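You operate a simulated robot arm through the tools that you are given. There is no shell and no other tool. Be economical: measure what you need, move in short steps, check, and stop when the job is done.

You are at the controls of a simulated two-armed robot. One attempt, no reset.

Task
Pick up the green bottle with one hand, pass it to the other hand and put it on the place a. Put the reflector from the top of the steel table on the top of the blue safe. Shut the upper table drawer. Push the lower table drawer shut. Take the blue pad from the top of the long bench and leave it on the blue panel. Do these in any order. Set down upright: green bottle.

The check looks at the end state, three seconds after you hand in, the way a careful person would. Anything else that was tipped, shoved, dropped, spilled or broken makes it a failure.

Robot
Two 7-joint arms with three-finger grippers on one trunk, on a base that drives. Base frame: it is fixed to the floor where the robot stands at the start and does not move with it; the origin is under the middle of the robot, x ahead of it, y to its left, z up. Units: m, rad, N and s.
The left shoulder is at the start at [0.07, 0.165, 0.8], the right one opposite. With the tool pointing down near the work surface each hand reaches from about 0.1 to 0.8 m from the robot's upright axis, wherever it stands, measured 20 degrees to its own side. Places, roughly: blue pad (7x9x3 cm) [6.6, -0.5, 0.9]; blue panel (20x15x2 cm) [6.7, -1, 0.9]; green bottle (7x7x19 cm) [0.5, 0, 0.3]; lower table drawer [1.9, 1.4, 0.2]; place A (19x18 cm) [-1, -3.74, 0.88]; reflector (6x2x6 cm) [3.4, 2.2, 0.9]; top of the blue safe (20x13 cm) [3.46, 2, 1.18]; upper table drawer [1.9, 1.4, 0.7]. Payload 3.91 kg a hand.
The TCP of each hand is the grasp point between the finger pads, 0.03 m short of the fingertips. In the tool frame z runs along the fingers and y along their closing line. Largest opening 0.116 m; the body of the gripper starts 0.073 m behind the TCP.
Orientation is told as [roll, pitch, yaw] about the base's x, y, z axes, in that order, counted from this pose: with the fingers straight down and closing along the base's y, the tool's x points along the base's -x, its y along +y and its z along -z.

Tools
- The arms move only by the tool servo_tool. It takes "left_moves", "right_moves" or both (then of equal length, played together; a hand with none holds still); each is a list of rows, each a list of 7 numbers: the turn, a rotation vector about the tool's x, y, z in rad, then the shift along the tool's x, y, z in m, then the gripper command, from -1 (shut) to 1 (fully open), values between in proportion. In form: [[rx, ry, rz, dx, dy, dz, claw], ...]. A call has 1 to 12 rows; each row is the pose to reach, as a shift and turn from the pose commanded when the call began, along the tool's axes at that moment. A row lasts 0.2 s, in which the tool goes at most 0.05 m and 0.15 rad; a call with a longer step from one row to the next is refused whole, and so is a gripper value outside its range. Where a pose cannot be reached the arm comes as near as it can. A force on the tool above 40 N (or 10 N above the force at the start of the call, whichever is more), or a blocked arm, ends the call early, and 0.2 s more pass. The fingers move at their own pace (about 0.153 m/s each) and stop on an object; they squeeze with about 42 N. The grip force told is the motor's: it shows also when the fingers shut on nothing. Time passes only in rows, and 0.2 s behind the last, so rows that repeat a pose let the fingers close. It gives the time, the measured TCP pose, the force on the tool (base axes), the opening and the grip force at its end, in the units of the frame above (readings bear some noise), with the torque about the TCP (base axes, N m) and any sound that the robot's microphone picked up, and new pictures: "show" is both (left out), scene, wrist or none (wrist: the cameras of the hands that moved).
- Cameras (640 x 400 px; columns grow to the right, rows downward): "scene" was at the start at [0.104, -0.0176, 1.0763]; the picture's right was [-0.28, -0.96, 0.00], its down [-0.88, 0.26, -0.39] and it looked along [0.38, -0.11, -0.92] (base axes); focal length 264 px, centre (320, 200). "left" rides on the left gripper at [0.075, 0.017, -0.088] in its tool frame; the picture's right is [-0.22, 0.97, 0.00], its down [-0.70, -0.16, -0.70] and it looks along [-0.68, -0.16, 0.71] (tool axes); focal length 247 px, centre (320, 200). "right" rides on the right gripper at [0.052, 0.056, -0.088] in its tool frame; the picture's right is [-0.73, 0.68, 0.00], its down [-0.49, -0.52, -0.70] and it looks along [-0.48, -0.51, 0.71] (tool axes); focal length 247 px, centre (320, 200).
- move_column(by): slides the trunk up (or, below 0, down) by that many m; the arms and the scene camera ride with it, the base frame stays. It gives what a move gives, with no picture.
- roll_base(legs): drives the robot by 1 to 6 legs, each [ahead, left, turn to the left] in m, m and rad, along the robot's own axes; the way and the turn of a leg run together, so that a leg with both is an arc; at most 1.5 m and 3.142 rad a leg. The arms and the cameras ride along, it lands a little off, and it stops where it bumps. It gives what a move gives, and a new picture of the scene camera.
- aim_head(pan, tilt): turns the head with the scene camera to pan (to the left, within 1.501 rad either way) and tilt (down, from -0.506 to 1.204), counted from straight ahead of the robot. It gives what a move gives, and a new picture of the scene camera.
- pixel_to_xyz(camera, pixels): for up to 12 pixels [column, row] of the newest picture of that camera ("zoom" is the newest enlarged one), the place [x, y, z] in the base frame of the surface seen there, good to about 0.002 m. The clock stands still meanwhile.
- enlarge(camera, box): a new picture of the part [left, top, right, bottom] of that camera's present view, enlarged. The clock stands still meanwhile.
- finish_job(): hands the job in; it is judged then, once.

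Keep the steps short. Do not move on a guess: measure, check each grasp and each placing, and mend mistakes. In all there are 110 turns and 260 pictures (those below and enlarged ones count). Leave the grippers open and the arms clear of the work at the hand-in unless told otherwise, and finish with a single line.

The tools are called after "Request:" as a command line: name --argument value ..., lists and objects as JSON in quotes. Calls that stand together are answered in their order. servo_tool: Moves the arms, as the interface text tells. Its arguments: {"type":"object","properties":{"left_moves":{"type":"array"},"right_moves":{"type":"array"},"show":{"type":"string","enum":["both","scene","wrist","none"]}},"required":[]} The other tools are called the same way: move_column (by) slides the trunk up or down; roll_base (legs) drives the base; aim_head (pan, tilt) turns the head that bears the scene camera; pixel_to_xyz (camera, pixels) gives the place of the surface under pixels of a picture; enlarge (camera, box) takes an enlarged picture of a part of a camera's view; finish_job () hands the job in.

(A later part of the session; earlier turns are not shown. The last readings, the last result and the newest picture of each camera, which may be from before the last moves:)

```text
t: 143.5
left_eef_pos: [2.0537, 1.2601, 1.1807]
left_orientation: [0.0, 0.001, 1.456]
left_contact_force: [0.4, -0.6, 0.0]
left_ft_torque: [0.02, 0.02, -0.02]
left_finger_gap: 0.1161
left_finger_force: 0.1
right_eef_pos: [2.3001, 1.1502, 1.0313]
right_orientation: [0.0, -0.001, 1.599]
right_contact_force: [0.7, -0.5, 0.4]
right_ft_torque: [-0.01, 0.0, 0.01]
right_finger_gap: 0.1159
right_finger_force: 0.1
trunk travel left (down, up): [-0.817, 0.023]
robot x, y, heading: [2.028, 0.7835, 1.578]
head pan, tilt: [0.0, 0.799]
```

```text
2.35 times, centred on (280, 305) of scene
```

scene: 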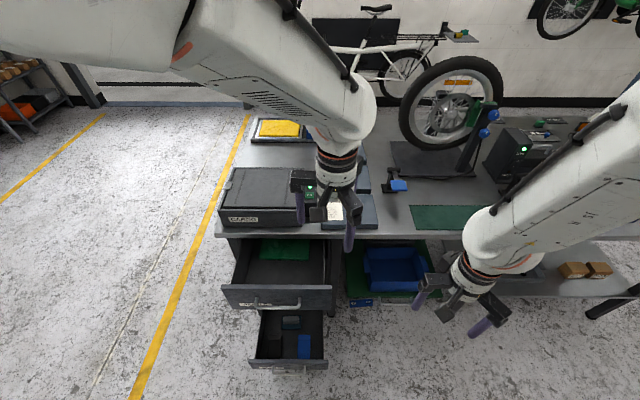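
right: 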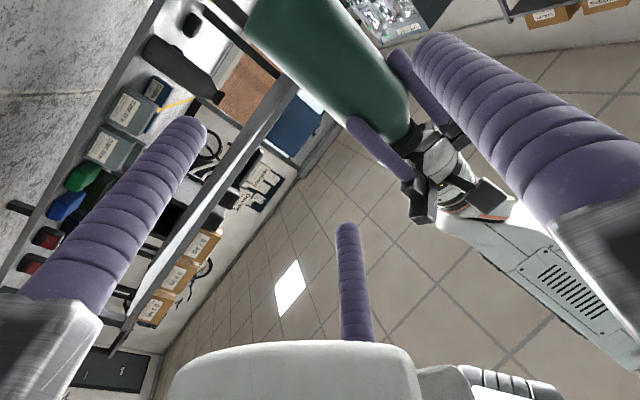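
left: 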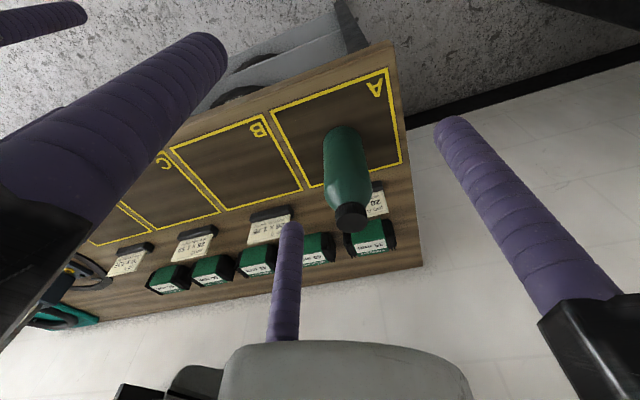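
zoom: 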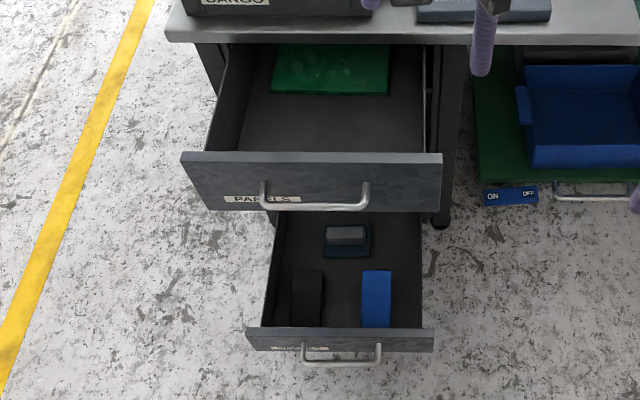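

Upper drawer front: y=1.283, x 1.73–2.06, z≈0.68–0.80, bar handle at mid. Lower: y=1.20, top z 0.28. I'll push with the shut left hand held horizontally. Back up 0.12 and rotate the left hand to horizontal at x≈1.89.

Request:
roll_base --legs '[[-0.12, 0, 0]]'

Request:
servo_tool --left_moves '[[0, -0.143, 0, 0.002, 0.015, 0.01, -1], [0, -0.286, 0, 0.003, 0.03, 0.02, -1], [0, -0.428, 0, 0.005, 0.045, 0.03, -1], [0, -0.571, 0, 0.006, 0.06, 0.04, -1], [0, -0.714, 0, 0.008, 0.075, 0.05, -1], [0, -0.857, 0, 0.01, 0.09, 0.06, -1], [0, -1.0, 0, 0.012, 0.105, 0.07, -1], [0, -1.142, 0, 0.014, 0.12, 0.08, -1], [0, -1.285, 0, 0.016, 0.135, 0.09, -1], [0, -1.428, 0, 0.018, 0.15, 0.1, -1], [0, -1.571, 0, 0.018, 0.161, 0.1, -1], [0, -1.571, 0, 0.018, 0.161, 0.1, -1]]' --show "none"

Request:
servo_tool --left_moves '[[-0.06, 0, 0, 0, 0, 0, -1], [-0.114, 0, 0, 0, 0, 0, -1], [-0.114, 0, 0, 0, 0, 0, -1]]' --show "none"

Request:
move_column --by -0.3

Request:
aim_head --pan 0.15 --tilt 0.75

```text
t: 144.7
left_eef_pos: [2.056, 1.1394, 1.1793]
left_orientation: [0.0, 0.005, 1.454]
left_contact_force: [-0.2, 0.3, -0.6]
left_ft_torque: [0.01, 0.02, -0.02]
left_finger_gap: 0.1157
left_finger_force: 0.0
right_eef_pos: [2.3022, 1.0302, 1.03]
right_orientation: [-0.002, 0.001, 1.594]
right_contact_force: [0.7, -0.5, 0.3]
right_ft_torque: [-0.01, -0.02, 0.0]
right_finger_gap: 0.1158
right_finger_force: 0.0
trunk travel left (down, up): [-0.817, 0.023]
robot x, y, heading: [2.0262, 0.6607, 1.576]
head pan, tilt: [0.0, 0.799]
```

scene: 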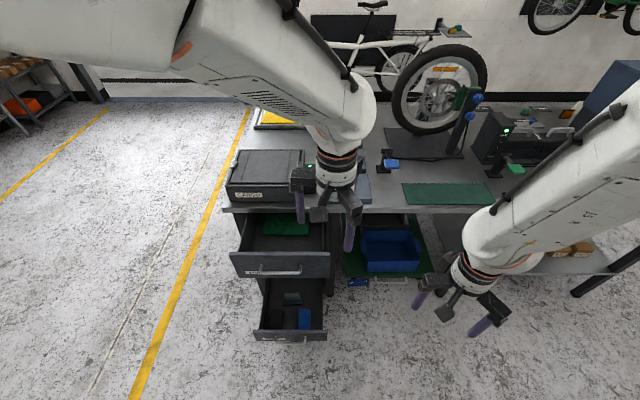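

```text
t: 147.3
left_eef_pos: [1.8977, 1.1479, 1.0705]
left_orientation: [0.606, -1.571, 0.849]
left_contact_force: [0.0, 0.3, 0.6]
left_ft_torque: [-0.02, -0.01, 0.0]
left_finger_gap: 0.0092
left_finger_force: 42.3
left hand out of reach, approached as far as the arm can: row 6, 7, 8, 9, 10, 11, 12
right_eef_pos: [2.3023, 1.0289, 1.0308]
right_orientation: [0.0, -0.001, 1.594]
right_contact_force: [-0.6, 1.1, -0.2]
right_ft_torque: [-0.03, 0.02, 0.0]
right_finger_gap: 0.1162
right_finger_force: 0.0
trunk travel left (down, up): [-0.817, 0.023]
robot x, y, heading: [2.0328, 0.6609, 1.575]
head pan, tilt: [0.0, 0.799]
```

```text
t: 148.1
left_eef_pos: [1.8978, 1.1498, 1.0683]
left_orientation: [0.495, -1.57, 1.074]
left_contact_force: [0.0, 0.0, -0.8]
left_ft_torque: [-0.01, -0.04, -0.02]
left_finger_gap: 0.0092
left_finger_force: 41.6
right_eef_pos: [2.3044, 1.0286, 1.0315]
right_orientation: [0.0, 0.001, 1.594]
right_contact_force: [-0.1, -0.7, 0.4]
right_ft_torque: [-0.03, 0.0, 0.01]
right_finger_gap: 0.1163
right_finger_force: 0.0
trunk travel left (down, up): [-0.817, 0.023]
robot x, y, heading: [2.0308, 0.6599, 1.575]
head pan, tilt: [0.0, 0.799]
```

```text
t: 151.1
left_eef_pos: [1.8979, 1.1501, 0.7689]
left_orientation: [0.253, -1.568, 1.313]
left_contact_force: [-1.2, -0.5, 0.8]
left_ft_torque: [0.01, 0.01, -0.05]
left_finger_gap: 0.0091
left_finger_force: 41.8
right_eef_pos: [2.3018, 1.0287, 0.7315]
right_orientation: [-0.004, 0.001, 1.593]
right_contact_force: [-0.7, -0.4, 0.4]
right_ft_torque: [0.0, 0.0, -0.01]
right_finger_gap: 0.1161
right_finger_force: 0.1
trunk travel left (down, up): [-0.517, 0.323]
robot x, y, heading: [2.0314, 0.658, 1.576]
head pan, tilt: [0.0, 0.799]
```

```text
t: 151.8
left_eef_pos: [1.8975, 1.1491, 0.7682]
left_orientation: [0.258, -1.567, 1.31]
left_contact_force: [-0.3, 0.1, -0.9]
left_ft_torque: [0.02, -0.04, -0.02]
left_finger_gap: 0.0089
left_finger_force: 42.2
right_eef_pos: [2.3026, 1.0282, 0.7307]
right_orientation: [-0.002, 0.002, 1.594]
right_contact_force: [0.0, 0.0, -0.2]
right_ft_torque: [-0.03, -0.01, 0.01]
right_finger_gap: 0.116
right_finger_force: 0.1
trunk travel left (down, up): [-0.517, 0.323]
robot x, y, heading: [2.0318, 0.6622, 1.576]
head pan, tilt: [0.15, 0.75]
```

scene: 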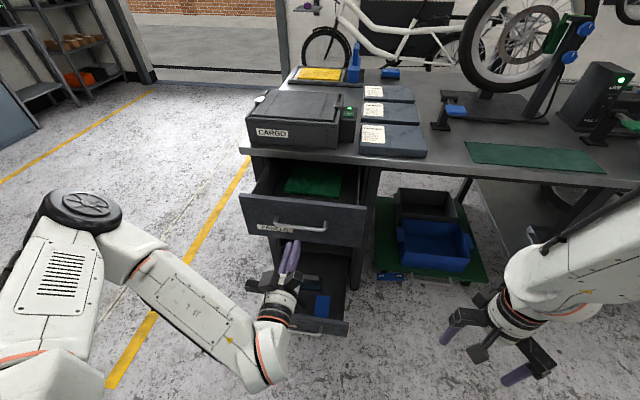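

The shut fingers point at the upper panel. Measure handle bar and panel here.

Request:
pixel_to_xyz --camera "scene" --pixels '[[300, 228], [278, 221], [327, 222], [300, 205], [300, 242], [360, 215], [250, 210], [290, 245], [320, 330], [340, 320], [300, 160]]'

Request:
enlarge --camera "scene" --box '[220, 160, 380, 340]'

```text
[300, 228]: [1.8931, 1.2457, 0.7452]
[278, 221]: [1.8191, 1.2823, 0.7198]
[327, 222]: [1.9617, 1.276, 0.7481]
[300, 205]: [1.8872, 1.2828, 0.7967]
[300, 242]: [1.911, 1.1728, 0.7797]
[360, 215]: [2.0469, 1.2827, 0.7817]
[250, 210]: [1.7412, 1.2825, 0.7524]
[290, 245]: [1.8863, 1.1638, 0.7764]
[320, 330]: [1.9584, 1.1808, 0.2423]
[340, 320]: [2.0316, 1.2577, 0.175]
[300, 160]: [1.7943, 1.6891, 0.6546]
```

```text
2.22 times, centred on (300, 250) of scene
```

zoom: 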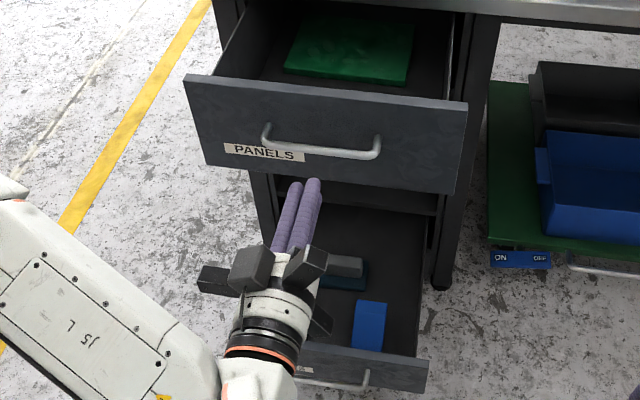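

Bar at z 0.745; I'll press above it at z≈0.778. Raise 1 cm, drive 0.08 ahead, then push.

Request:
servo_tool --left_moves '[[0, 0, 0, -0.01, 0, 0, -1], [0, 0, 0, -0.01, 0, 0, -1]]' --show "none"

Request:
roll_base --legs '[[0.08, 0, 0]]'

Request:
servo_tool --left_moves '[[0, 0, 0, 0, 0, 0.02, -1], [0, 0, 0, 0, 0, 0.045, -1], [0, 0, 0, 0, 0, 0.07, -1], [0, 0, 0, 0, 0, 0.095, -1], [0, 0, 0, 0, 0, 0.12, -1], [0, 0, 0, 0, 0, 0.145, -1], [0, 0, 0, 0, 0, 0.17, -1], [0, 0, 0, 0, 0, 0.19, -1]]' --show "scene"

```text
t: 152.4
left_eef_pos: [1.8965, 1.1482, 0.779]
left_orientation: [0.325, -1.569, 1.243]
left_contact_force: [0.2, 0.0, 0.0]
left_ft_torque: [0.03, -0.01, 0.0]
left_finger_gap: 0.0089
left_finger_force: 41.8
right_eef_pos: [2.3035, 1.0273, 0.7304]
right_orientation: [-0.003, 0.001, 1.595]
right_contact_force: [0.0, 0.2, 0.7]
right_ft_torque: [-0.02, 0.02, 0.03]
right_finger_gap: 0.1162
right_finger_force: 0.1
trunk travel left (down, up): [-0.517, 0.323]
robot x, y, heading: [2.0259, 0.6653, 1.573]
head pan, tilt: [0.15, 0.75]
```

```text
t: 153.5
left_eef_pos: [1.8984, 1.2283, 0.779]
left_orientation: [0.19, -1.569, 1.375]
left_contact_force: [0.3, 0.5, -0.7]
left_ft_torque: [0.01, -0.01, 0.02]
left_finger_gap: 0.0087
left_finger_force: 42.3
right_eef_pos: [2.3029, 1.1067, 0.7299]
right_orientation: [-0.002, 0.001, 1.592]
right_contact_force: [-0.3, 0.5, -0.2]
right_ft_torque: [-0.06, 0.0, 0.02]
right_finger_gap: 0.116
right_finger_force: 0.1
trunk travel left (down, up): [-0.517, 0.323]
robot x, y, heading: [2.0281, 0.7423, 1.576]
head pan, tilt: [0.15, 0.75]
```

scene: 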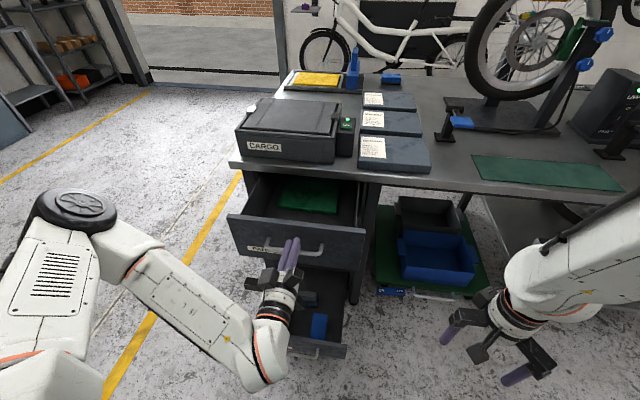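

```text
t: 155.3
left_eef_pos: [1.8979, 1.418, 0.7771]
left_orientation: [0.413, -1.566, 1.152]
left_contact_force: [0.1, 0.6, 0.4]
left_ft_torque: [0.07, 0.0, -0.04]
left_finger_gap: 0.009
left_finger_force: 45.1
right_eef_pos: [2.303, 1.1057, 0.7305]
right_orientation: [0.001, -0.001, 1.591]
right_contact_force: [0.2, -0.5, -0.4]
right_ft_torque: [-0.02, 0.02, -0.03]
right_finger_gap: 0.1159
right_finger_force: 0.0
trunk travel left (down, up): [-0.517, 0.323]
robot x, y, heading: [2.0286, 0.7386, 1.571]
head pan, tilt: [0.15, 0.75]
```

scene: 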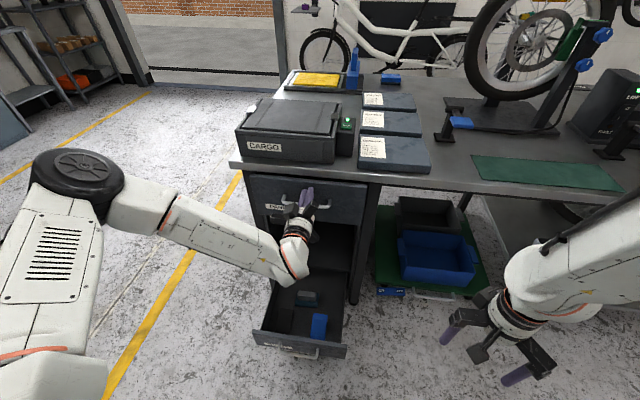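

The drawer slides in easily. Push on in small steps until it stops.

Request:
servo_tool --left_moves '[[0, 0, 0, 0, 0, 0.015, -1], [0, 0, 0, 0, 0, 0.027, -1], [0, 0, 0, 0, 0, 0.036, -1], [0, 0, 0, 0, 0, 0.044, -1], [0, 0, 0, 0, 0, 0.052, -1], [0, 0, 0, 0, 0, 0.06, -1]]' --show "scene"

Request:
enlarge --camera "scene" --box '[220, 140, 390, 260]'

```text
t: 156.3
left_eef_pos: [1.8996, 1.452, 0.7793]
left_orientation: [0.542, -1.566, 1.023]
left_contact_force: [-2.7, -22.7, 10.0]
left_ft_torque: [0.36, 0.25, 0.23]
left_finger_gap: 0.009
left_finger_force: 45.0
right_eef_pos: [2.3025, 1.1041, 0.732]
right_orientation: [-0.002, -0.004, 1.596]
right_contact_force: [-0.4, 0.2, -0.4]
right_ft_torque: [-0.01, 0.0, 0.03]
right_finger_gap: 0.1158
right_finger_force: 0.0
trunk travel left (down, up): [-0.517, 0.323]
robot x, y, heading: [2.0326, 0.7361, 1.57]
head pan, tilt: [0.15, 0.75]
stopped in row 4 (left hand): the force on the tool passed its limit at 50 N (the readings are from after the stop); the commanded pose is now the measured one
```

scene: 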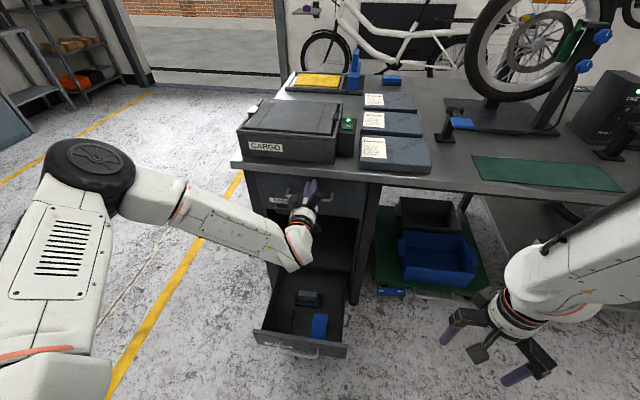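

```text
3.33 times, centred on (305, 200) of scene
```

zoom: 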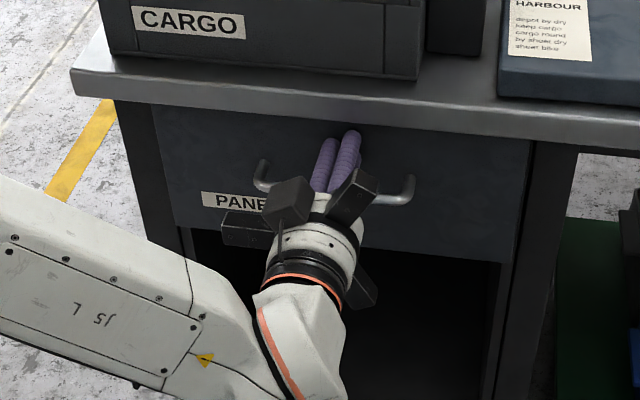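

Stopped at 50 N: the drawer's end. Check flushness: panel vs frame.

Request:
pixel_to_xyz --camera "zoom" --pixels '[[460, 160], [480, 220], [515, 220], [200, 150], [140, 150], [300, 100]]'

Request:
servo_tool --left_moves '[[0, 0, 0, 0, 0, -0.04, -1], [0, 0, 0, 0, 0, -0.08, -1], [0, 0, 0, 0, 0, -0.12, -1], [0, 0, 0, 0, 0, -0.16, -1], [0, 0, 0, 0, 0, -0.2, -1]]' --show "none"

Request:
roll_base --legs '[[-0.2, 0, 0]]'

Request:
enlarge --camera "scene" --box '[220, 100, 400, 300]'

```text
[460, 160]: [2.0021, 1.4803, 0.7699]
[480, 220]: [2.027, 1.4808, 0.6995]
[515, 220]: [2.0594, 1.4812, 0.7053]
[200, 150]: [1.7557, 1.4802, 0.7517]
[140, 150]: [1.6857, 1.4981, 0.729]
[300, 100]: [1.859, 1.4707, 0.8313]
```

```text
t: 157.5
left_eef_pos: [1.897, 1.2546, 0.7807]
left_orientation: [0.162, -1.562, 1.402]
left_contact_force: [-0.7, -0.1, -0.1]
left_ft_torque: [-0.03, 0.03, -0.02]
left_finger_gap: 0.0091
left_finger_force: 45.3
right_eef_pos: [2.3028, 1.1068, 0.7307]
right_orientation: [-0.003, 0.001, 1.592]
right_contact_force: [-0.5, -0.5, -0.2]
right_ft_torque: [0.02, -0.01, -0.02]
right_finger_gap: 0.1162
right_finger_force: 0.0
trunk travel left (down, up): [-0.517, 0.323]
robot x, y, heading: [2.0336, 0.7393, 1.574]
head pan, tilt: [0.15, 0.75]
```

```text
t: 159.1
left_eef_pos: [1.8957, 1.0491, 0.7798]
left_orientation: [0.172, -1.561, 1.394]
left_contact_force: [0.1, 0.1, 1.2]
left_ft_torque: [-0.05, -0.01, -0.02]
left_finger_gap: 0.0089
left_finger_force: 45.2
right_eef_pos: [2.303, 0.9021, 0.7309]
right_orientation: [-0.002, -0.002, 1.596]
right_contact_force: [0.9, 0.6, 1.0]
right_ft_torque: [0.02, 0.0, -0.02]
right_finger_gap: 0.116
right_finger_force: 0.0
trunk travel left (down, up): [-0.517, 0.323]
robot x, y, heading: [2.0358, 0.5324, 1.577]
head pan, tilt: [0.15, 0.75]
```

scene: 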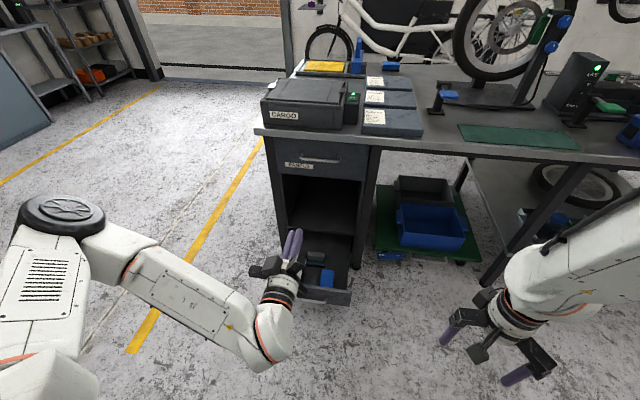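

```text
2.00 times, centred on (310, 200) of scene
```

zoom: 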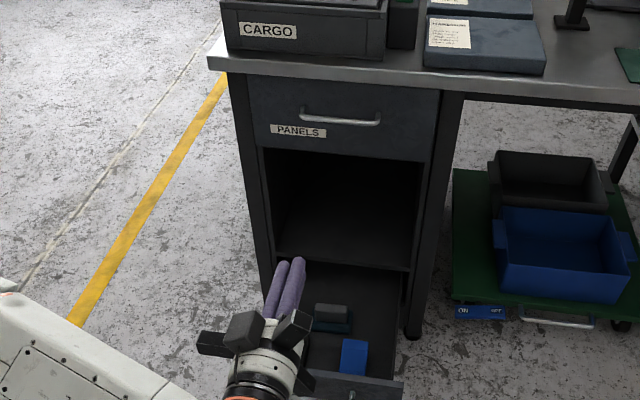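

Upper drawer is flush (panel 1.480 = frame 1.481). Now the lower one: lower the trunk 0.45, hand to z≈0.19 (below its bar at z 0.242), and lift the right hand clear.

Request:
move_column --by -0.45

Request:
servo_tool --left_moves '[[0, 0, 0, 0.04, 0, 0, -1], [0, 0, 0, 0.08, 0, 0, -1], [0, 0, 0, 0.12, 0, 0, -1], [0, 0, 0, 0.14, 0, 0, -1], [0, 0, 0, 0.14, 0, 0, -1]]' --right_moves '[[0, 0, 0, 0, 0, -0.04, 1], [0, 0, 0, 0, 0, -0.08, 1], [0, 0, 0, 0, 0, -0.12, 1], [0, 0, 0, 0, 0, -0.15, 1], [0, 0, 0, 0, 0, -0.15, 1]]' --show "scene"

```text
refused: -0.45 is not a number from -0.4 to 0.4
```

```text
t: 160.3
left_eef_pos: [1.9108, 1.0519, 0.6533]
left_orientation: [0.507, -1.548, 1.071]
left_contact_force: [1.0, 0.2, -0.8]
left_ft_torque: [-0.01, -0.02, 0.01]
left_finger_gap: 0.0089
left_finger_force: 45.0
left hand out of reach, approached as far as the arm can: row 3, 4, 5
right_eef_pos: [2.3003, 0.9035, 0.7776]
right_orientation: [0.0, 0.003, 1.599]
right_contact_force: [0.5, -0.1, -0.2]
right_ft_torque: [0.01, 0.02, -0.02]
right_finger_gap: 0.116
right_finger_force: 0.0
right hand out of reach, approached as far as the arm can: row 2, 3, 4, 5
trunk travel left (down, up): [-0.517, 0.323]
robot x, y, heading: [2.034, 0.5375, 1.578]
head pan, tilt: [0.15, 0.75]
```

scene: 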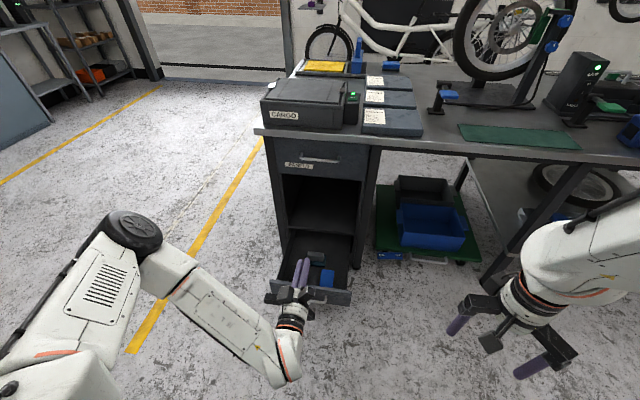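

Left is at z 0.653. Trunk down 0.40 then 0.06 → z≈0.19.

Request:
move_column --by -0.4

Request:
move_column --by -0.06

Request:
aim_head --pan 0.2 --tilt 0.7

```text
t: 164.1
left_eef_pos: [1.9124, 1.0527, 0.3041]
left_orientation: [-2.254, -1.547, -2.451]
left_contact_force: [-0.5, -0.7, 0.4]
left_ft_torque: [-0.02, 0.0, 0.0]
left_finger_gap: 0.0089
left_finger_force: 45.3
right_eef_pos: [2.3006, 0.898, 0.397]
right_orientation: [0.004, -0.02, 1.599]
right_contact_force: [-0.4, -0.4, -0.2]
right_ft_torque: [-0.01, 0.02, 0.01]
right_finger_gap: 0.1158
right_finger_force: 0.1
trunk travel left (down, up): [-0.117, 0.723]
robot x, y, heading: [2.0318, 0.5394, 1.578]
head pan, tilt: [0.15, 0.75]
```

```text
t: 164.9
left_eef_pos: [1.927, 1.0503, 0.3175]
left_orientation: [-2.272, -1.476, -2.503]
left_contact_force: [1.0, -0.3, -0.2]
left_ft_torque: [0.0, -0.02, 0.06]
left_finger_gap: 0.0088
left_finger_force: 45.1
right_eef_pos: [2.3009, 0.9021, 0.3475]
right_orientation: [0.0, -0.007, 1.599]
right_contact_force: [0.0, 0.7, 0.7]
right_ft_torque: [0.03, -0.03, 0.01]
right_finger_gap: 0.1161
right_finger_force: 0.1
trunk travel left (down, up): [-0.083, 0.757]
robot x, y, heading: [2.0305, 0.534, 1.58]
head pan, tilt: [0.15, 0.75]
stopped: the arm was blocked; the commanded pose is now the measured one
```

```text
t: 165.5
left_eef_pos: [1.9284, 1.05, 0.3182]
left_orientation: [-2.307, -1.473, -2.472]
left_contact_force: [0.0, 0.5, -0.5]
left_ft_torque: [0.03, 0.01, 0.01]
left_finger_gap: 0.009
left_finger_force: 45.1
right_eef_pos: [2.3017, 0.9008, 0.3488]
right_orientation: [0.0, -0.006, 1.601]
right_contact_force: [0.5, 0.7, 0.0]
right_ft_torque: [0.02, 0.01, 0.0]
right_finger_gap: 0.116
right_finger_force: 0.0
trunk travel left (down, up): [-0.083, 0.757]
robot x, y, heading: [2.0335, 0.5337, 1.579]
head pan, tilt: [0.201, 0.7]
```

scene: 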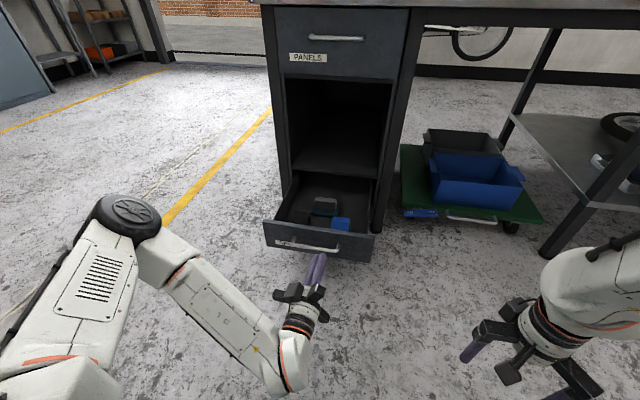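

The left wrist met the robot's own base. I'll lift the trunk 0.06, back off 0.17, extend the arm forward, then lower by the arm.

Request:
move_column --by 0.06

Request:
roll_base --legs '[[-0.18, 0, 0]]'

Request:
servo_tool --left_moves '[[0, 0, 0, 0, 0, 0.04, -1], [0, 0, 0, 0, 0, 0.08, -1], [0, 0, 0, 0, 0, 0.12, -1], [0, 0, 0, 0, 0, 0.15, -1], [0, 0, 0, 0, 0, 0.18, -1], [0, -0.03, 0, 0.04, 0, 0.18, -1], [0, -0.06, 0, 0.08, 0, 0.18, -1], [0, -0.06, 0, 0.12, 0, 0.18, -1], [0, -0.06, 0, 0.16, 0, 0.18, -1], [0, -0.06, 0, 0.19, 0, 0.18, -1], [0, -0.06, 0, 0.19, 0, 0.18, -1]]' --show "scene"

```text
t: 166.5
left_eef_pos: [1.9281, 1.0525, 0.3684]
left_orientation: [-2.254, -1.485, -2.519]
left_contact_force: [-0.3, -0.1, 0.2]
left_ft_torque: [0.01, 0.02, 0.03]
left_finger_gap: 0.0089
left_finger_force: 45.0
right_eef_pos: [2.3007, 0.9024, 0.4042]
right_orientation: [-0.001, 0.001, 1.6]
right_contact_force: [0.7, 0.0, 0.6]
right_ft_torque: [-0.01, 0.01, -0.03]
right_finger_gap: 0.1159
right_finger_force: 0.1
trunk travel left (down, up): [-0.143, 0.697]
robot x, y, heading: [2.0314, 0.5362, 1.578]
head pan, tilt: [0.201, 0.7]
```

```text
t: 168.0
left_eef_pos: [1.9278, 0.8756, 0.3687]
left_orientation: [-2.257, -1.485, -2.515]
left_contact_force: [-1.0, 0.3, -0.2]
left_ft_torque: [-0.01, 0.01, -0.05]
left_finger_gap: 0.0091
left_finger_force: 45.1
right_eef_pos: [2.3014, 0.7271, 0.4034]
right_orientation: [0.0, 0.002, 1.597]
right_contact_force: [-0.1, 0.8, 0.6]
right_ft_torque: [-0.01, 0.0, 0.0]
right_finger_gap: 0.1157
right_finger_force: 0.0
trunk travel left (down, up): [-0.143, 0.697]
robot x, y, heading: [2.0323, 0.3595, 1.58]
head pan, tilt: [0.201, 0.7]
```

scene: 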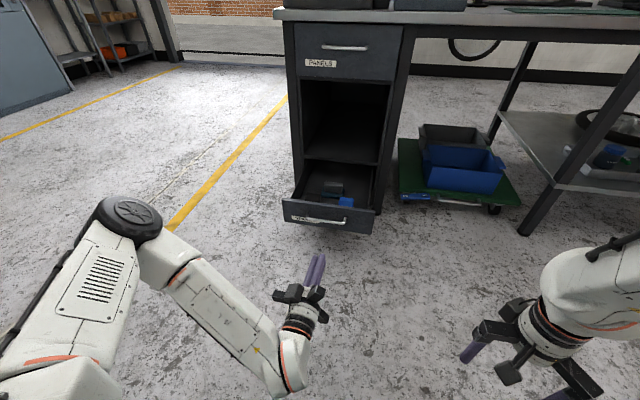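

```text
t: 170.4
left_eef_pos: [2.0031, 1.0658, 0.2328]
left_orientation: [-2.827, -1.509, -1.888]
left_contact_force: [-1.0, -0.2, 0.7]
left_ft_torque: [-0.01, -0.02, -0.02]
left_finger_gap: 0.0091
left_finger_force: 45.1
left hand out of reach, approached as far as the arm can: row 6, 7, 8, 9, 10, 11
right_eef_pos: [2.302, 0.7283, 0.4051]
right_orientation: [0.001, 0.0, 1.599]
right_contact_force: [0.6, 1.4, 0.2]
right_ft_torque: [0.0, 0.0, 0.0]
right_finger_gap: 0.116
right_finger_force: 0.0
trunk travel left (down, up): [-0.143, 0.697]
robot x, y, heading: [2.0319, 0.3626, 1.573]
head pan, tilt: [0.201, 0.7]
```

scene: 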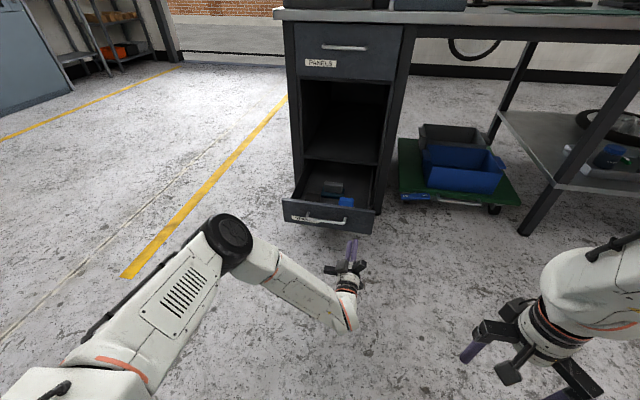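

Hand is at (2.003,1.066,0.233). Shift it 0.1 toward −x, and lower the trunk 0.05.

Request:
servo_tool --left_moves '[[0, 0, 0, 0, 0.035, 0, -1], [0, 0, 0, 0, 0.07, 0, -1], [0, 0, 0, 0, 0.1, 0, -1], [0, 0, 0, 0, 0.1, 0, -1]]' --show "none"

Request:
move_column --by -0.04

Request:
aim_head --pan 0.1 --tilt 0.75

```text
t: 171.4
left_eef_pos: [1.9326, 1.0647, 0.2614]
left_orientation: [3.066, -1.538, -1.47]
left_contact_force: [0.4, 0.0, 0.1]
left_ft_torque: [0.02, 0.0, -0.01]
left_finger_gap: 0.0089
left_finger_force: 45.3
left hand out of reach, approached as far as the arm can: row 1, 2, 3, 4
right_eef_pos: [2.3027, 0.7277, 0.4044]
right_orientation: [-0.002, 0.003, 1.597]
right_contact_force: [-0.1, 0.0, -0.2]
right_ft_torque: [0.03, -0.02, 0.02]
right_finger_gap: 0.1161
right_finger_force: 0.0
trunk travel left (down, up): [-0.143, 0.697]
robot x, y, heading: [2.0336, 0.3563, 1.579]
head pan, tilt: [0.201, 0.7]
```

```text
t: 172.2
left_eef_pos: [1.9319, 1.0633, 0.2218]
left_orientation: [3.066, -1.536, -1.47]
left_contact_force: [0.1, 0.0, 0.4]
left_ft_torque: [-0.02, 0.0, -0.02]
left_finger_gap: 0.0089
left_finger_force: 45.8
right_eef_pos: [2.3007, 0.7272, 0.3647]
right_orientation: [-0.002, 0.001, 1.599]
right_contact_force: [-0.1, -1.0, 0.7]
right_ft_torque: [-0.03, 0.0, 0.01]
right_finger_gap: 0.1159
right_finger_force: 0.0
trunk travel left (down, up): [-0.103, 0.737]
robot x, y, heading: [2.0341, 0.3595, 1.585]
head pan, tilt: [0.201, 0.7]
```

```text
t: 172.9
left_eef_pos: [1.9326, 1.0638, 0.2222]
left_orientation: [3.066, -1.536, -1.469]
left_contact_force: [-0.1, 0.1, -0.1]
left_ft_torque: [0.01, 0.02, -0.03]
left_finger_gap: 0.009
left_finger_force: 45.0
right_eef_pos: [2.3022, 0.7276, 0.3636]
right_orientation: [-0.001, 0.001, 1.598]
right_contact_force: [0.1, -0.9, 0.9]
right_ft_torque: [0.04, 0.0, 0.01]
right_finger_gap: 0.116
right_finger_force: 0.0
trunk travel left (down, up): [-0.103, 0.737]
robot x, y, heading: [2.0322, 0.3599, 1.578]
head pan, tilt: [0.099, 0.75]
```

scene: 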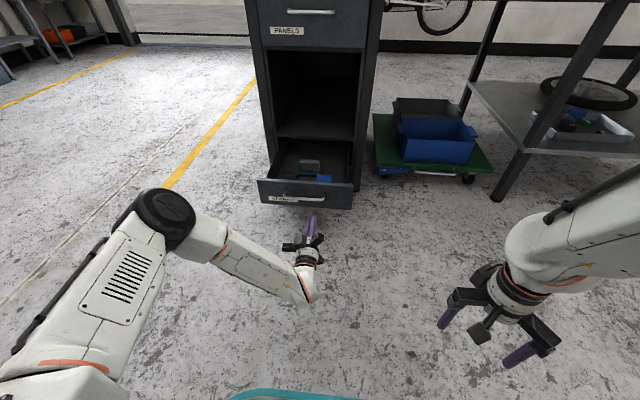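

Request:
pixel_to_xyz --camera "scene" --pixels '[[303, 197], [305, 187], [340, 200], [340, 208], [275, 200], [312, 212], [345, 187]]'

Request:
move_column --by -0.045

Request:
enlarge --camera "scene" --box '[240, 120, 400, 320]'

```text
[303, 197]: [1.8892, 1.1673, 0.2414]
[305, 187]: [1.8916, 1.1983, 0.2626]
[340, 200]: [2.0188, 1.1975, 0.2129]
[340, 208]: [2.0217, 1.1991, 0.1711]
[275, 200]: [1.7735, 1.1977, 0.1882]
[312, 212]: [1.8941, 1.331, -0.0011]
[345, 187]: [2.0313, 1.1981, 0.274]
```

```text
t: 173.8
left_eef_pos: [1.9321, 1.063, 0.1777]
left_orientation: [3.069, -1.537, -1.474]
left_contact_force: [-0.4, 0.1, 0.2]
left_ft_torque: [0.0, 0.0, 0.03]
left_finger_gap: 0.009
left_finger_force: 44.9
right_eef_pos: [2.3015, 0.7269, 0.319]
right_orientation: [0.0, 0.002, 1.599]
right_contact_force: [0.0, 0.1, -0.4]
right_ft_torque: [-0.01, -0.02, 0.0]
right_finger_gap: 0.1159
right_finger_force: 0.0
trunk travel left (down, up): [-0.058, 0.782]
robot x, y, heading: [2.0336, 0.3576, 1.583]
head pan, tilt: [0.099, 0.75]
```

```text
2.00 times, centred on (320, 220) of scene
```

zoom: 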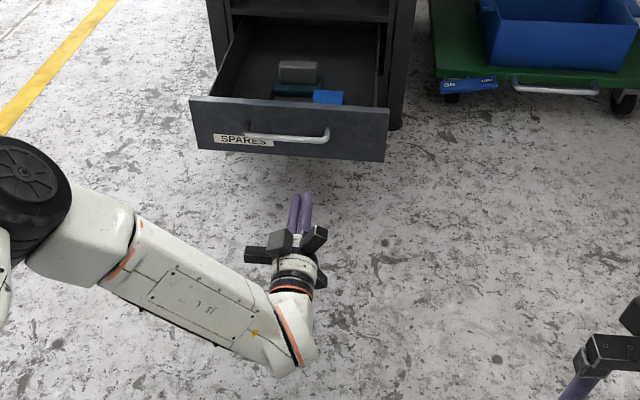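

Panel spans z≈0.165–0.28, bar at 0.241. Raise 2 cm to z 0.20, then push by driving ahead 0.33 m.

Request:
move_column --by 0.02

Request:
roll_base --legs '[[0.2, 0, 0], [0.13, 0, 0]]'

```text
t: 174.5
left_eef_pos: [1.9319, 1.064, 0.1964]
left_orientation: [3.064, -1.539, -1.468]
left_contact_force: [-0.4, 0.8, -0.1]
left_ft_torque: [-0.02, -0.01, 0.04]
left_finger_gap: 0.009
left_finger_force: 44.5
right_eef_pos: [2.3013, 0.728, 0.34]
right_orientation: [0.0, 0.001, 1.598]
right_contact_force: [0.2, -0.3, 0.6]
right_ft_torque: [-0.03, 0.04, 0.01]
right_finger_gap: 0.1158
right_finger_force: 0.1
trunk travel left (down, up): [-0.078, 0.762]
robot x, y, heading: [2.0313, 0.3627, 1.581]
head pan, tilt: [0.099, 0.75]
```

```text
t: 176.9
left_eef_pos: [1.9322, 1.3924, 0.1971]
left_orientation: [3.069, -1.54, -1.479]
left_contact_force: [-0.3, 0.3, -0.5]
left_ft_torque: [-0.02, -0.02, -0.02]
left_finger_gap: 0.0091
left_finger_force: 44.8
right_eef_pos: [2.3012, 1.0547, 0.339]
right_orientation: [-0.001, 0.001, 1.596]
right_contact_force: [-0.5, 0.6, 0.3]
right_ft_torque: [0.01, 0.03, -0.02]
right_finger_gap: 0.1161
right_finger_force: 0.0
trunk travel left (down, up): [-0.078, 0.762]
robot x, y, heading: [2.0333, 0.6875, 1.575]
head pan, tilt: [0.099, 0.75]
```

scene: 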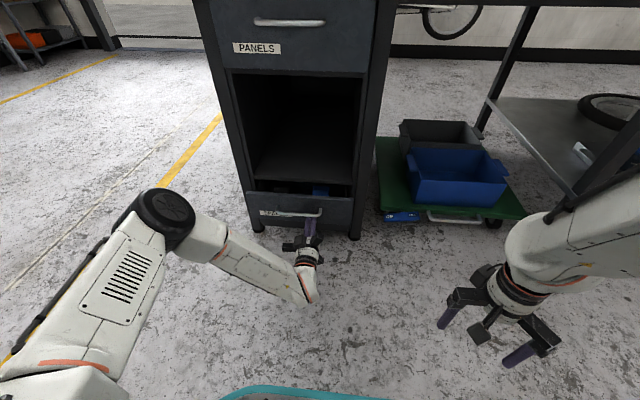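

Sliding well; about 6 cm left. Finish with the arm in small steps.

Request:
servo_tool --left_moves '[[0, 0, 0, 0, 0, 0.015, -1], [0, 0, 0, 0, 0, 0.03, -1], [0, 0, 0, 0, 0, 0.042, -1], [0, 0, 0, 0, 0, 0.052, -1], [0, 0, 0, 0, 0, 0.06, -1], [0, 0, 0, 0, 0, 0.068, -1], [0, 0, 0, 0, 0, 0.076, -1], [0, 0, 0, 0, 0, 0.084, -1]]' --show "scene"

Request:
enlarge --camera "scene" --box '[210, 120, 390, 300]'

```text
t: 178.2
left_eef_pos: [1.9327, 1.4515, 0.1965]
left_orientation: [2.966, -1.539, -1.377]
left_contact_force: [-0.3, -5.4, 0.9]
left_ft_torque: [0.0, 0.01, -0.04]
left_finger_gap: 0.0089
left_finger_force: 45.0
right_eef_pos: [2.2994, 1.055, 0.3405]
right_orientation: [-0.001, 0.001, 1.597]
right_contact_force: [-0.3, 0.2, -0.5]
right_ft_torque: [0.02, 0.0, 0.0]
right_finger_gap: 0.1158
right_finger_force: 0.1
trunk travel left (down, up): [-0.078, 0.762]
robot x, y, heading: [2.0317, 0.6845, 1.582]
head pan, tilt: [0.099, 0.75]
stopped in row 6 (left hand): the force on the tool passed its limit at 50 N (the readings are from after the stop); the commanded pose is now the measured one
```

scene: 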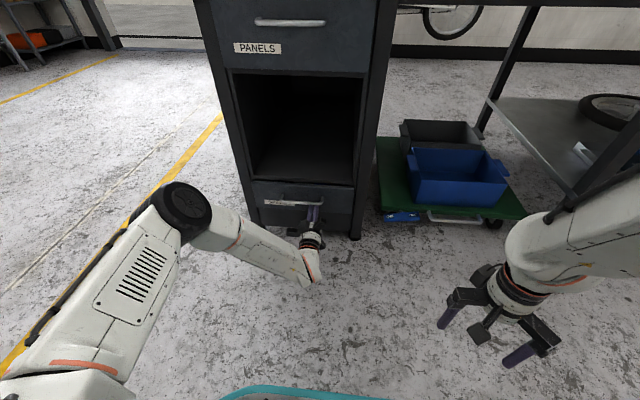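

```text
2.22 times, centred on (300, 210) of scene
```

zoom: 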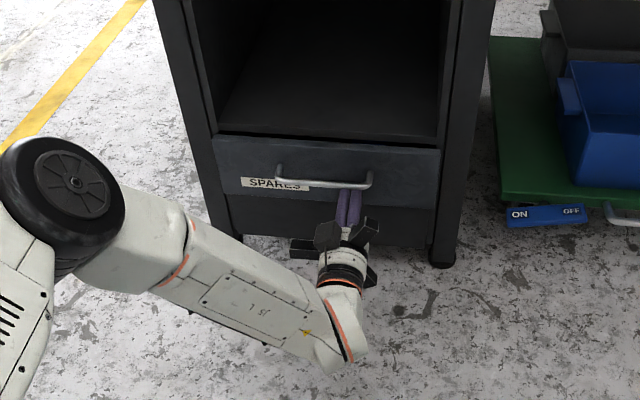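

Stopped at 50 N. Measure flushness; then back off, raise the trunk.

Request:
pixel_to_xyz --camera "zoom" --pixels '[[420, 175], [455, 175], [230, 165], [205, 165], [280, 220]]'

Request:
roll_base --legs '[[-0.3, 0, 0]]'

Request:
move_column --by 0.4

Request:
move_column --by 0.33

Request:
servo_tool --left_moves '[[0, 0.13, 0, 0, 0.01, -0.02, 1], [0, 0.27, 0, 0, 0.02, -0.04, 1], [0, 0.41, 0, 0, 0.03, -0.06, 1], [0, 0.55, 0, 0, 0.04, -0.08, 1], [0, 0.69, 0, 0, 0.05, -0.1, 1], [0, 0.83, 0, 0, 0.06, -0.12, 1], [0, 0.97, 0, 0, 0.07, -0.14, 1], [0, 1.11, 0, 0, 0.07, -0.16, 1], [0, 1.25, 0, 0, 0.07, -0.18, 1], [0, 1.39, 0, 0, 0.07, -0.2, 1], [0, 1.54, 0, 0, 0.07, -0.22, 1], [0, 1.54, 0, 0, 0.07, -0.22, 1]]' --show "none"

Request:
aim_head --pan -0.5 --tilt 0.45

```text
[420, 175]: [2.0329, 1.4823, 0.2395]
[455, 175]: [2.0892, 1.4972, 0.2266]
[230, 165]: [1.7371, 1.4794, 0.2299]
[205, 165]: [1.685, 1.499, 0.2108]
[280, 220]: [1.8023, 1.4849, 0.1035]
```

```text
t: 180.2
left_eef_pos: [1.933, 1.1588, 0.197]
left_orientation: [2.978, -1.54, -1.384]
left_contact_force: [0.4, -0.4, 0.3]
left_ft_torque: [-0.01, 0.01, -0.02]
left_finger_gap: 0.0093
left_finger_force: 44.9
right_eef_pos: [2.3012, 0.7612, 0.3396]
right_orientation: [-0.001, 0.005, 1.599]
right_contact_force: [0.2, -0.4, 0.5]
right_ft_torque: [-0.04, 0.04, 0.02]
right_finger_gap: 0.1159
right_finger_force: 0.0
trunk travel left (down, up): [-0.078, 0.762]
robot x, y, heading: [2.0347, 0.3905, 1.578]
head pan, tilt: [0.099, 0.75]
```

scene: 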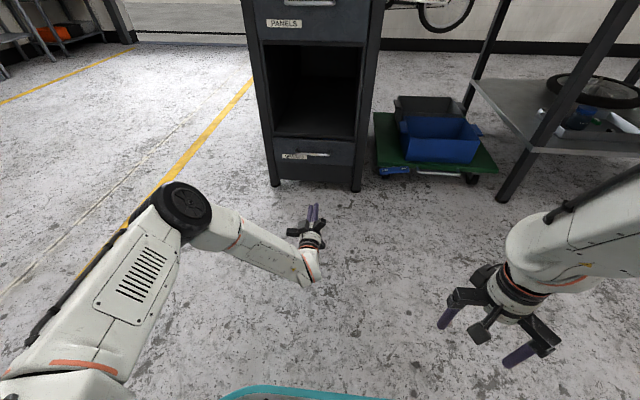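

```text
t: 184.1
left_eef_pos: [1.9314, 1.1583, 0.5957]
left_orientation: [2.974, -1.539, -1.381]
left_contact_force: [-0.2, 0.6, 0.1]
left_ft_torque: [0.02, 0.02, 0.01]
left_finger_gap: 0.009
left_finger_force: 45.0
right_eef_pos: [2.3017, 0.7623, 0.7394]
right_orientation: [0.001, 0.002, 1.6]
right_contact_force: [-0.7, -0.8, 0.0]
right_ft_torque: [-0.01, 0.01, -0.03]
right_finger_gap: 0.1158
right_finger_force: 0.1
trunk travel left (down, up): [-0.478, 0.362]
robot x, y, heading: [2.0333, 0.3931, 1.581]
head pan, tilt: [0.099, 0.75]
```

```text
t: 187.3
left_eef_pos: [1.9322, 1.1581, 0.9267]
left_orientation: [2.974, -1.54, -1.38]
left_contact_force: [-0.1, -0.4, 0.8]
left_ft_torque: [-0.01, -0.02, 0.05]
left_finger_gap: 0.0091
left_finger_force: 45.0
right_eef_pos: [2.3, 0.7621, 1.0693]
right_orientation: [0.001, 0.002, 1.599]
right_contact_force: [0.0, -0.6, 0.2]
right_ft_torque: [0.01, 0.0, 0.02]
right_finger_gap: 0.116
right_finger_force: 0.0
trunk travel left (down, up): [-0.808, 0.032]
robot x, y, heading: [2.0329, 0.3931, 1.581]
head pan, tilt: [0.099, 0.75]
```

```text
t: 189.9
left_eef_pos: [1.8702, 0.9386, 0.9209]
left_orientation: [0.004, -0.061, 1.594]
left_contact_force: [0.9, -0.1, -0.5]
left_ft_torque: [0.01, -0.04, -0.03]
left_finger_gap: 0.116
left_finger_force: 0.0
right_eef_pos: [2.3, 0.7618, 1.0689]
right_orientation: [-0.001, 0.002, 1.6]
right_contact_force: [-0.4, -0.4, -0.8]
right_ft_torque: [-0.03, 0.02, 0.01]
right_finger_gap: 0.1158
right_finger_force: 0.2
trunk travel left (down, up): [-0.808, 0.032]
robot x, y, heading: [2.0356, 0.3954, 1.58]
head pan, tilt: [0.099, 0.75]
```

```text
t: 190.9
left_eef_pos: [1.8696, 0.9385, 0.92]
left_orientation: [0.006, -0.061, 1.594]
left_contact_force: [0.3, -0.2, -0.1]
left_ft_torque: [0.0, 0.04, 0.03]
left_finger_gap: 0.1162
left_finger_force: 0.1
right_eef_pos: [2.3006, 0.7626, 1.071]
right_orientation: [-0.003, -0.001, 1.6]
right_contact_force: [0.4, 0.7, -0.4]
right_ft_torque: [0.01, 0.02, -0.02]
right_finger_gap: 0.116
right_finger_force: 0.0
trunk travel left (down, up): [-0.808, 0.032]
robot x, y, heading: [2.0286, 0.3939, 1.581]
head pan, tilt: [-0.499, 0.45]
```

scene: 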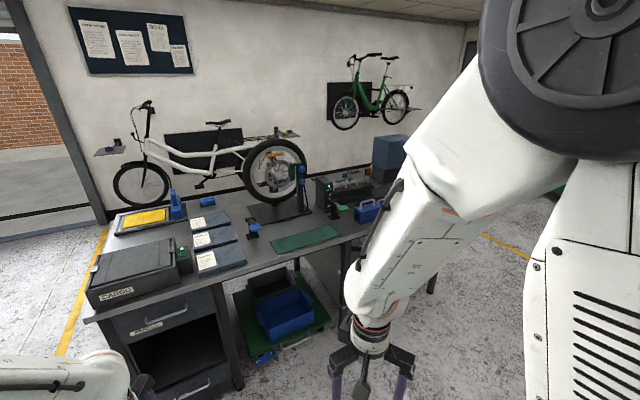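

Lower drawer panel is at y≈1.48 too — shut. The blue safe is near (390,155). Strafe right (+x) 1.25 m to face the safe.

Request:
roll_base --legs '[[0, -1.25, 0]]'

Request:
aim_head --pan 0.0 --tilt 0.5

```text
t: 197.3
left_eef_pos: [3.1286, 0.9502, 0.9212]
left_orientation: [0.004, -0.06, 1.59]
left_contact_force: [-0.3, 0.2, 0.9]
left_ft_torque: [0.0, -0.04, 0.02]
left_finger_gap: 0.1159
left_finger_force: 0.1
right_eef_pos: [3.5594, 0.773, 1.0695]
right_orientation: [-0.002, 0.001, 1.6]
right_contact_force: [0.0, 0.7, -0.8]
right_ft_torque: [-0.02, -0.03, 0.03]
right_finger_gap: 0.1163
right_finger_force: 0.1
trunk travel left (down, up): [-0.808, 0.032]
robot x, y, heading: [3.2925, 0.401, 1.578]
head pan, tilt: [-0.499, 0.45]
```

scene: 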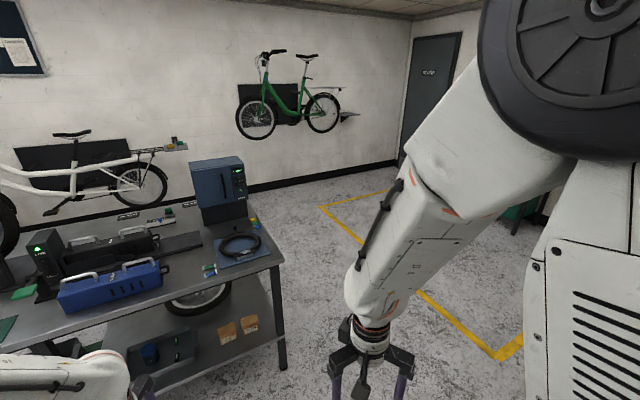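

```text
t: 198.2
left_eef_pos: [3.1272, 0.9499, 0.9209]
left_orientation: [0.006, -0.061, 1.59]
left_contact_force: [0.3, -0.5, -0.4]
left_ft_torque: [-0.02, 0.02, 0.0]
left_finger_gap: 0.116
left_finger_force: 0.1
right_eef_pos: [3.5587, 0.773, 1.0694]
right_orientation: [-0.001, -0.001, 1.599]
right_contact_force: [0.6, 0.6, -0.5]
right_ft_torque: [0.04, -0.01, 0.0]
right_finger_gap: 0.116
right_finger_force: 0.1
trunk travel left (down, up): [-0.808, 0.032]
robot x, y, heading: [3.2924, 0.4072, 1.58]
head pan, tilt: [0.0, 0.499]
```

scene: 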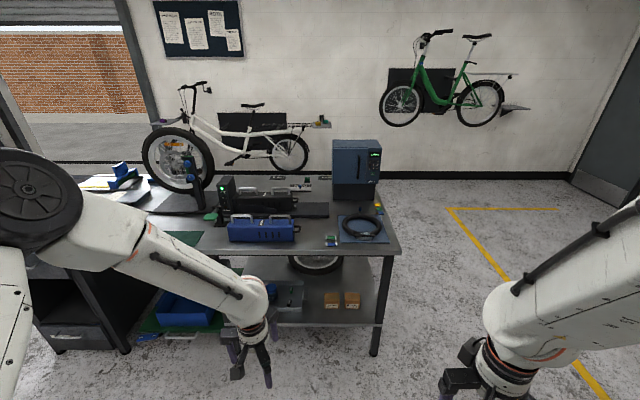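

Request:
enlarge --camera "scene" --box '[260, 130, 420, 260]'

Request:
pixel_to_xyz --camera "scene" --pixels '[[357, 143], [335, 148], [380, 148], [357, 195], [378, 210], [376, 205], [331, 240], [361, 228], [395, 225], [307, 182], [398, 250], [357, 139]]'

```text
3.08 times, centred on (340, 195) of scene
```

zoom: 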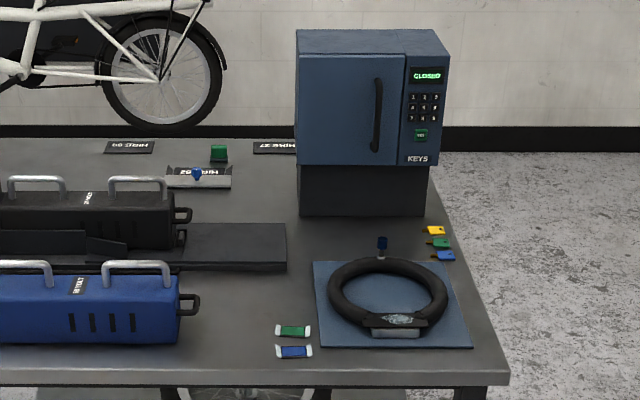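

```text
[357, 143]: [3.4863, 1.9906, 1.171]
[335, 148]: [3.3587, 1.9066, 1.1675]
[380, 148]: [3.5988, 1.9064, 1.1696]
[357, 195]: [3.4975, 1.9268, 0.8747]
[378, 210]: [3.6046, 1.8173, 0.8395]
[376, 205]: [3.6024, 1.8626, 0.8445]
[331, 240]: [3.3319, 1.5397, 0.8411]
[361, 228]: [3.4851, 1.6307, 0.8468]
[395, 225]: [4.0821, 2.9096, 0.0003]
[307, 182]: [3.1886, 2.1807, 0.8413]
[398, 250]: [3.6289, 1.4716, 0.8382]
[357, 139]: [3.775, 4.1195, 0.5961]
```

Request:
pixel_to_xyz --camera "zoom" --pixels '[[219, 153], [219, 147], [196, 175], [290, 147], [450, 150], [447, 100], [440, 35], [310, 35], [500, 375], [437, 190]]'

Request:
aim_head --pan -0.9 --tilt 0.5

```text
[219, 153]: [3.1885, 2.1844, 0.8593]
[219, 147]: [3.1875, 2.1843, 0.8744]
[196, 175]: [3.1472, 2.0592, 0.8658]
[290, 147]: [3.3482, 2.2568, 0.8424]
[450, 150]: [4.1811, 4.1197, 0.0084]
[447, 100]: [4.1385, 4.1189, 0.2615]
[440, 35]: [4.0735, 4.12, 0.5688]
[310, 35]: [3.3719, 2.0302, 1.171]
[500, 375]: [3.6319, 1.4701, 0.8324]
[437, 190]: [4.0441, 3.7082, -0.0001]
```

```text
t: 199.4
left_eef_pos: [3.1287, 0.9499, 0.9202]
left_orientation: [0.006, -0.061, 1.592]
left_contact_force: [-0.1, 0.0, -0.4]
left_ft_torque: [0.0, -0.02, -0.02]
left_finger_gap: 0.1158
left_finger_force: 0.1
right_eef_pos: [3.5587, 0.773, 1.07]
right_orientation: [-0.002, 0.001, 1.599]
right_contact_force: [-0.2, -0.5, 0.7]
right_ft_torque: [0.03, -0.03, 0.0]
right_finger_gap: 0.1161
right_finger_force: 0.1
trunk travel left (down, up): [-0.808, 0.032]
robot x, y, heading: [3.292, 0.4057, 1.581]
head pan, tilt: [-0.901, 0.499]
```

scene: 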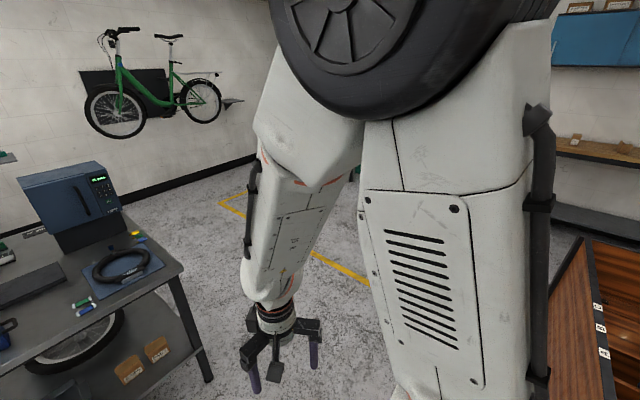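

Request:
pixel_to_xyz --camera "scene" --pixels '[[560, 300], [580, 390], [550, 280], [600, 240], [230, 200], [370, 285], [340, 265], [560, 180], [357, 172]]'

Request:
aim_head --pan -1.45 --tilt 0.6

```text
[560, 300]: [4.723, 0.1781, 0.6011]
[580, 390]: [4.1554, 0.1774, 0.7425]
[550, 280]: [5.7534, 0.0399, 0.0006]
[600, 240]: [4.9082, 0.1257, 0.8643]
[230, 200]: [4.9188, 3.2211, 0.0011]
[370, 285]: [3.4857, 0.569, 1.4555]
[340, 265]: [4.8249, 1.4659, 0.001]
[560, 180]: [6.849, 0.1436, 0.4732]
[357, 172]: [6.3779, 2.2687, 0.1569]
```

```text
t: 200.4
left_eef_pos: [3.1279, 0.9493, 0.9219]
left_orientation: [0.004, -0.061, 1.592]
left_contact_force: [-0.2, -0.6, -0.2]
left_ft_torque: [-0.03, -0.02, -0.01]
left_finger_gap: 0.116
left_finger_force: 0.0
right_eef_pos: [3.5591, 0.7732, 1.069]
right_orientation: [-0.002, 0.001, 1.6]
right_contact_force: [-1.0, -0.9, 0.6]
right_ft_torque: [-0.01, 0.02, 0.01]
right_finger_gap: 0.1161
right_finger_force: 0.1
trunk travel left (down, up): [-0.808, 0.032]
robot x, y, heading: [3.293, 0.4047, 1.58]
head pan, tilt: [-1.45, 0.6]
```

scene: 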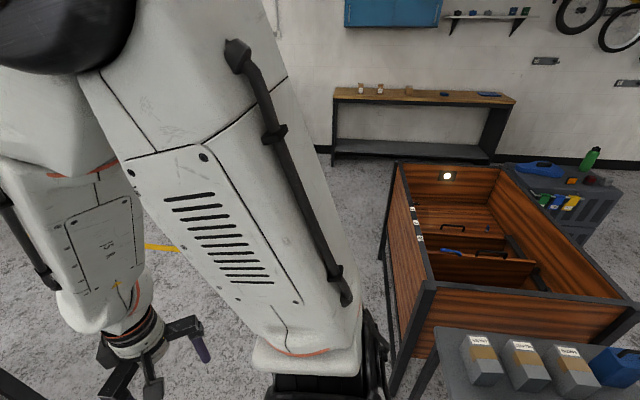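

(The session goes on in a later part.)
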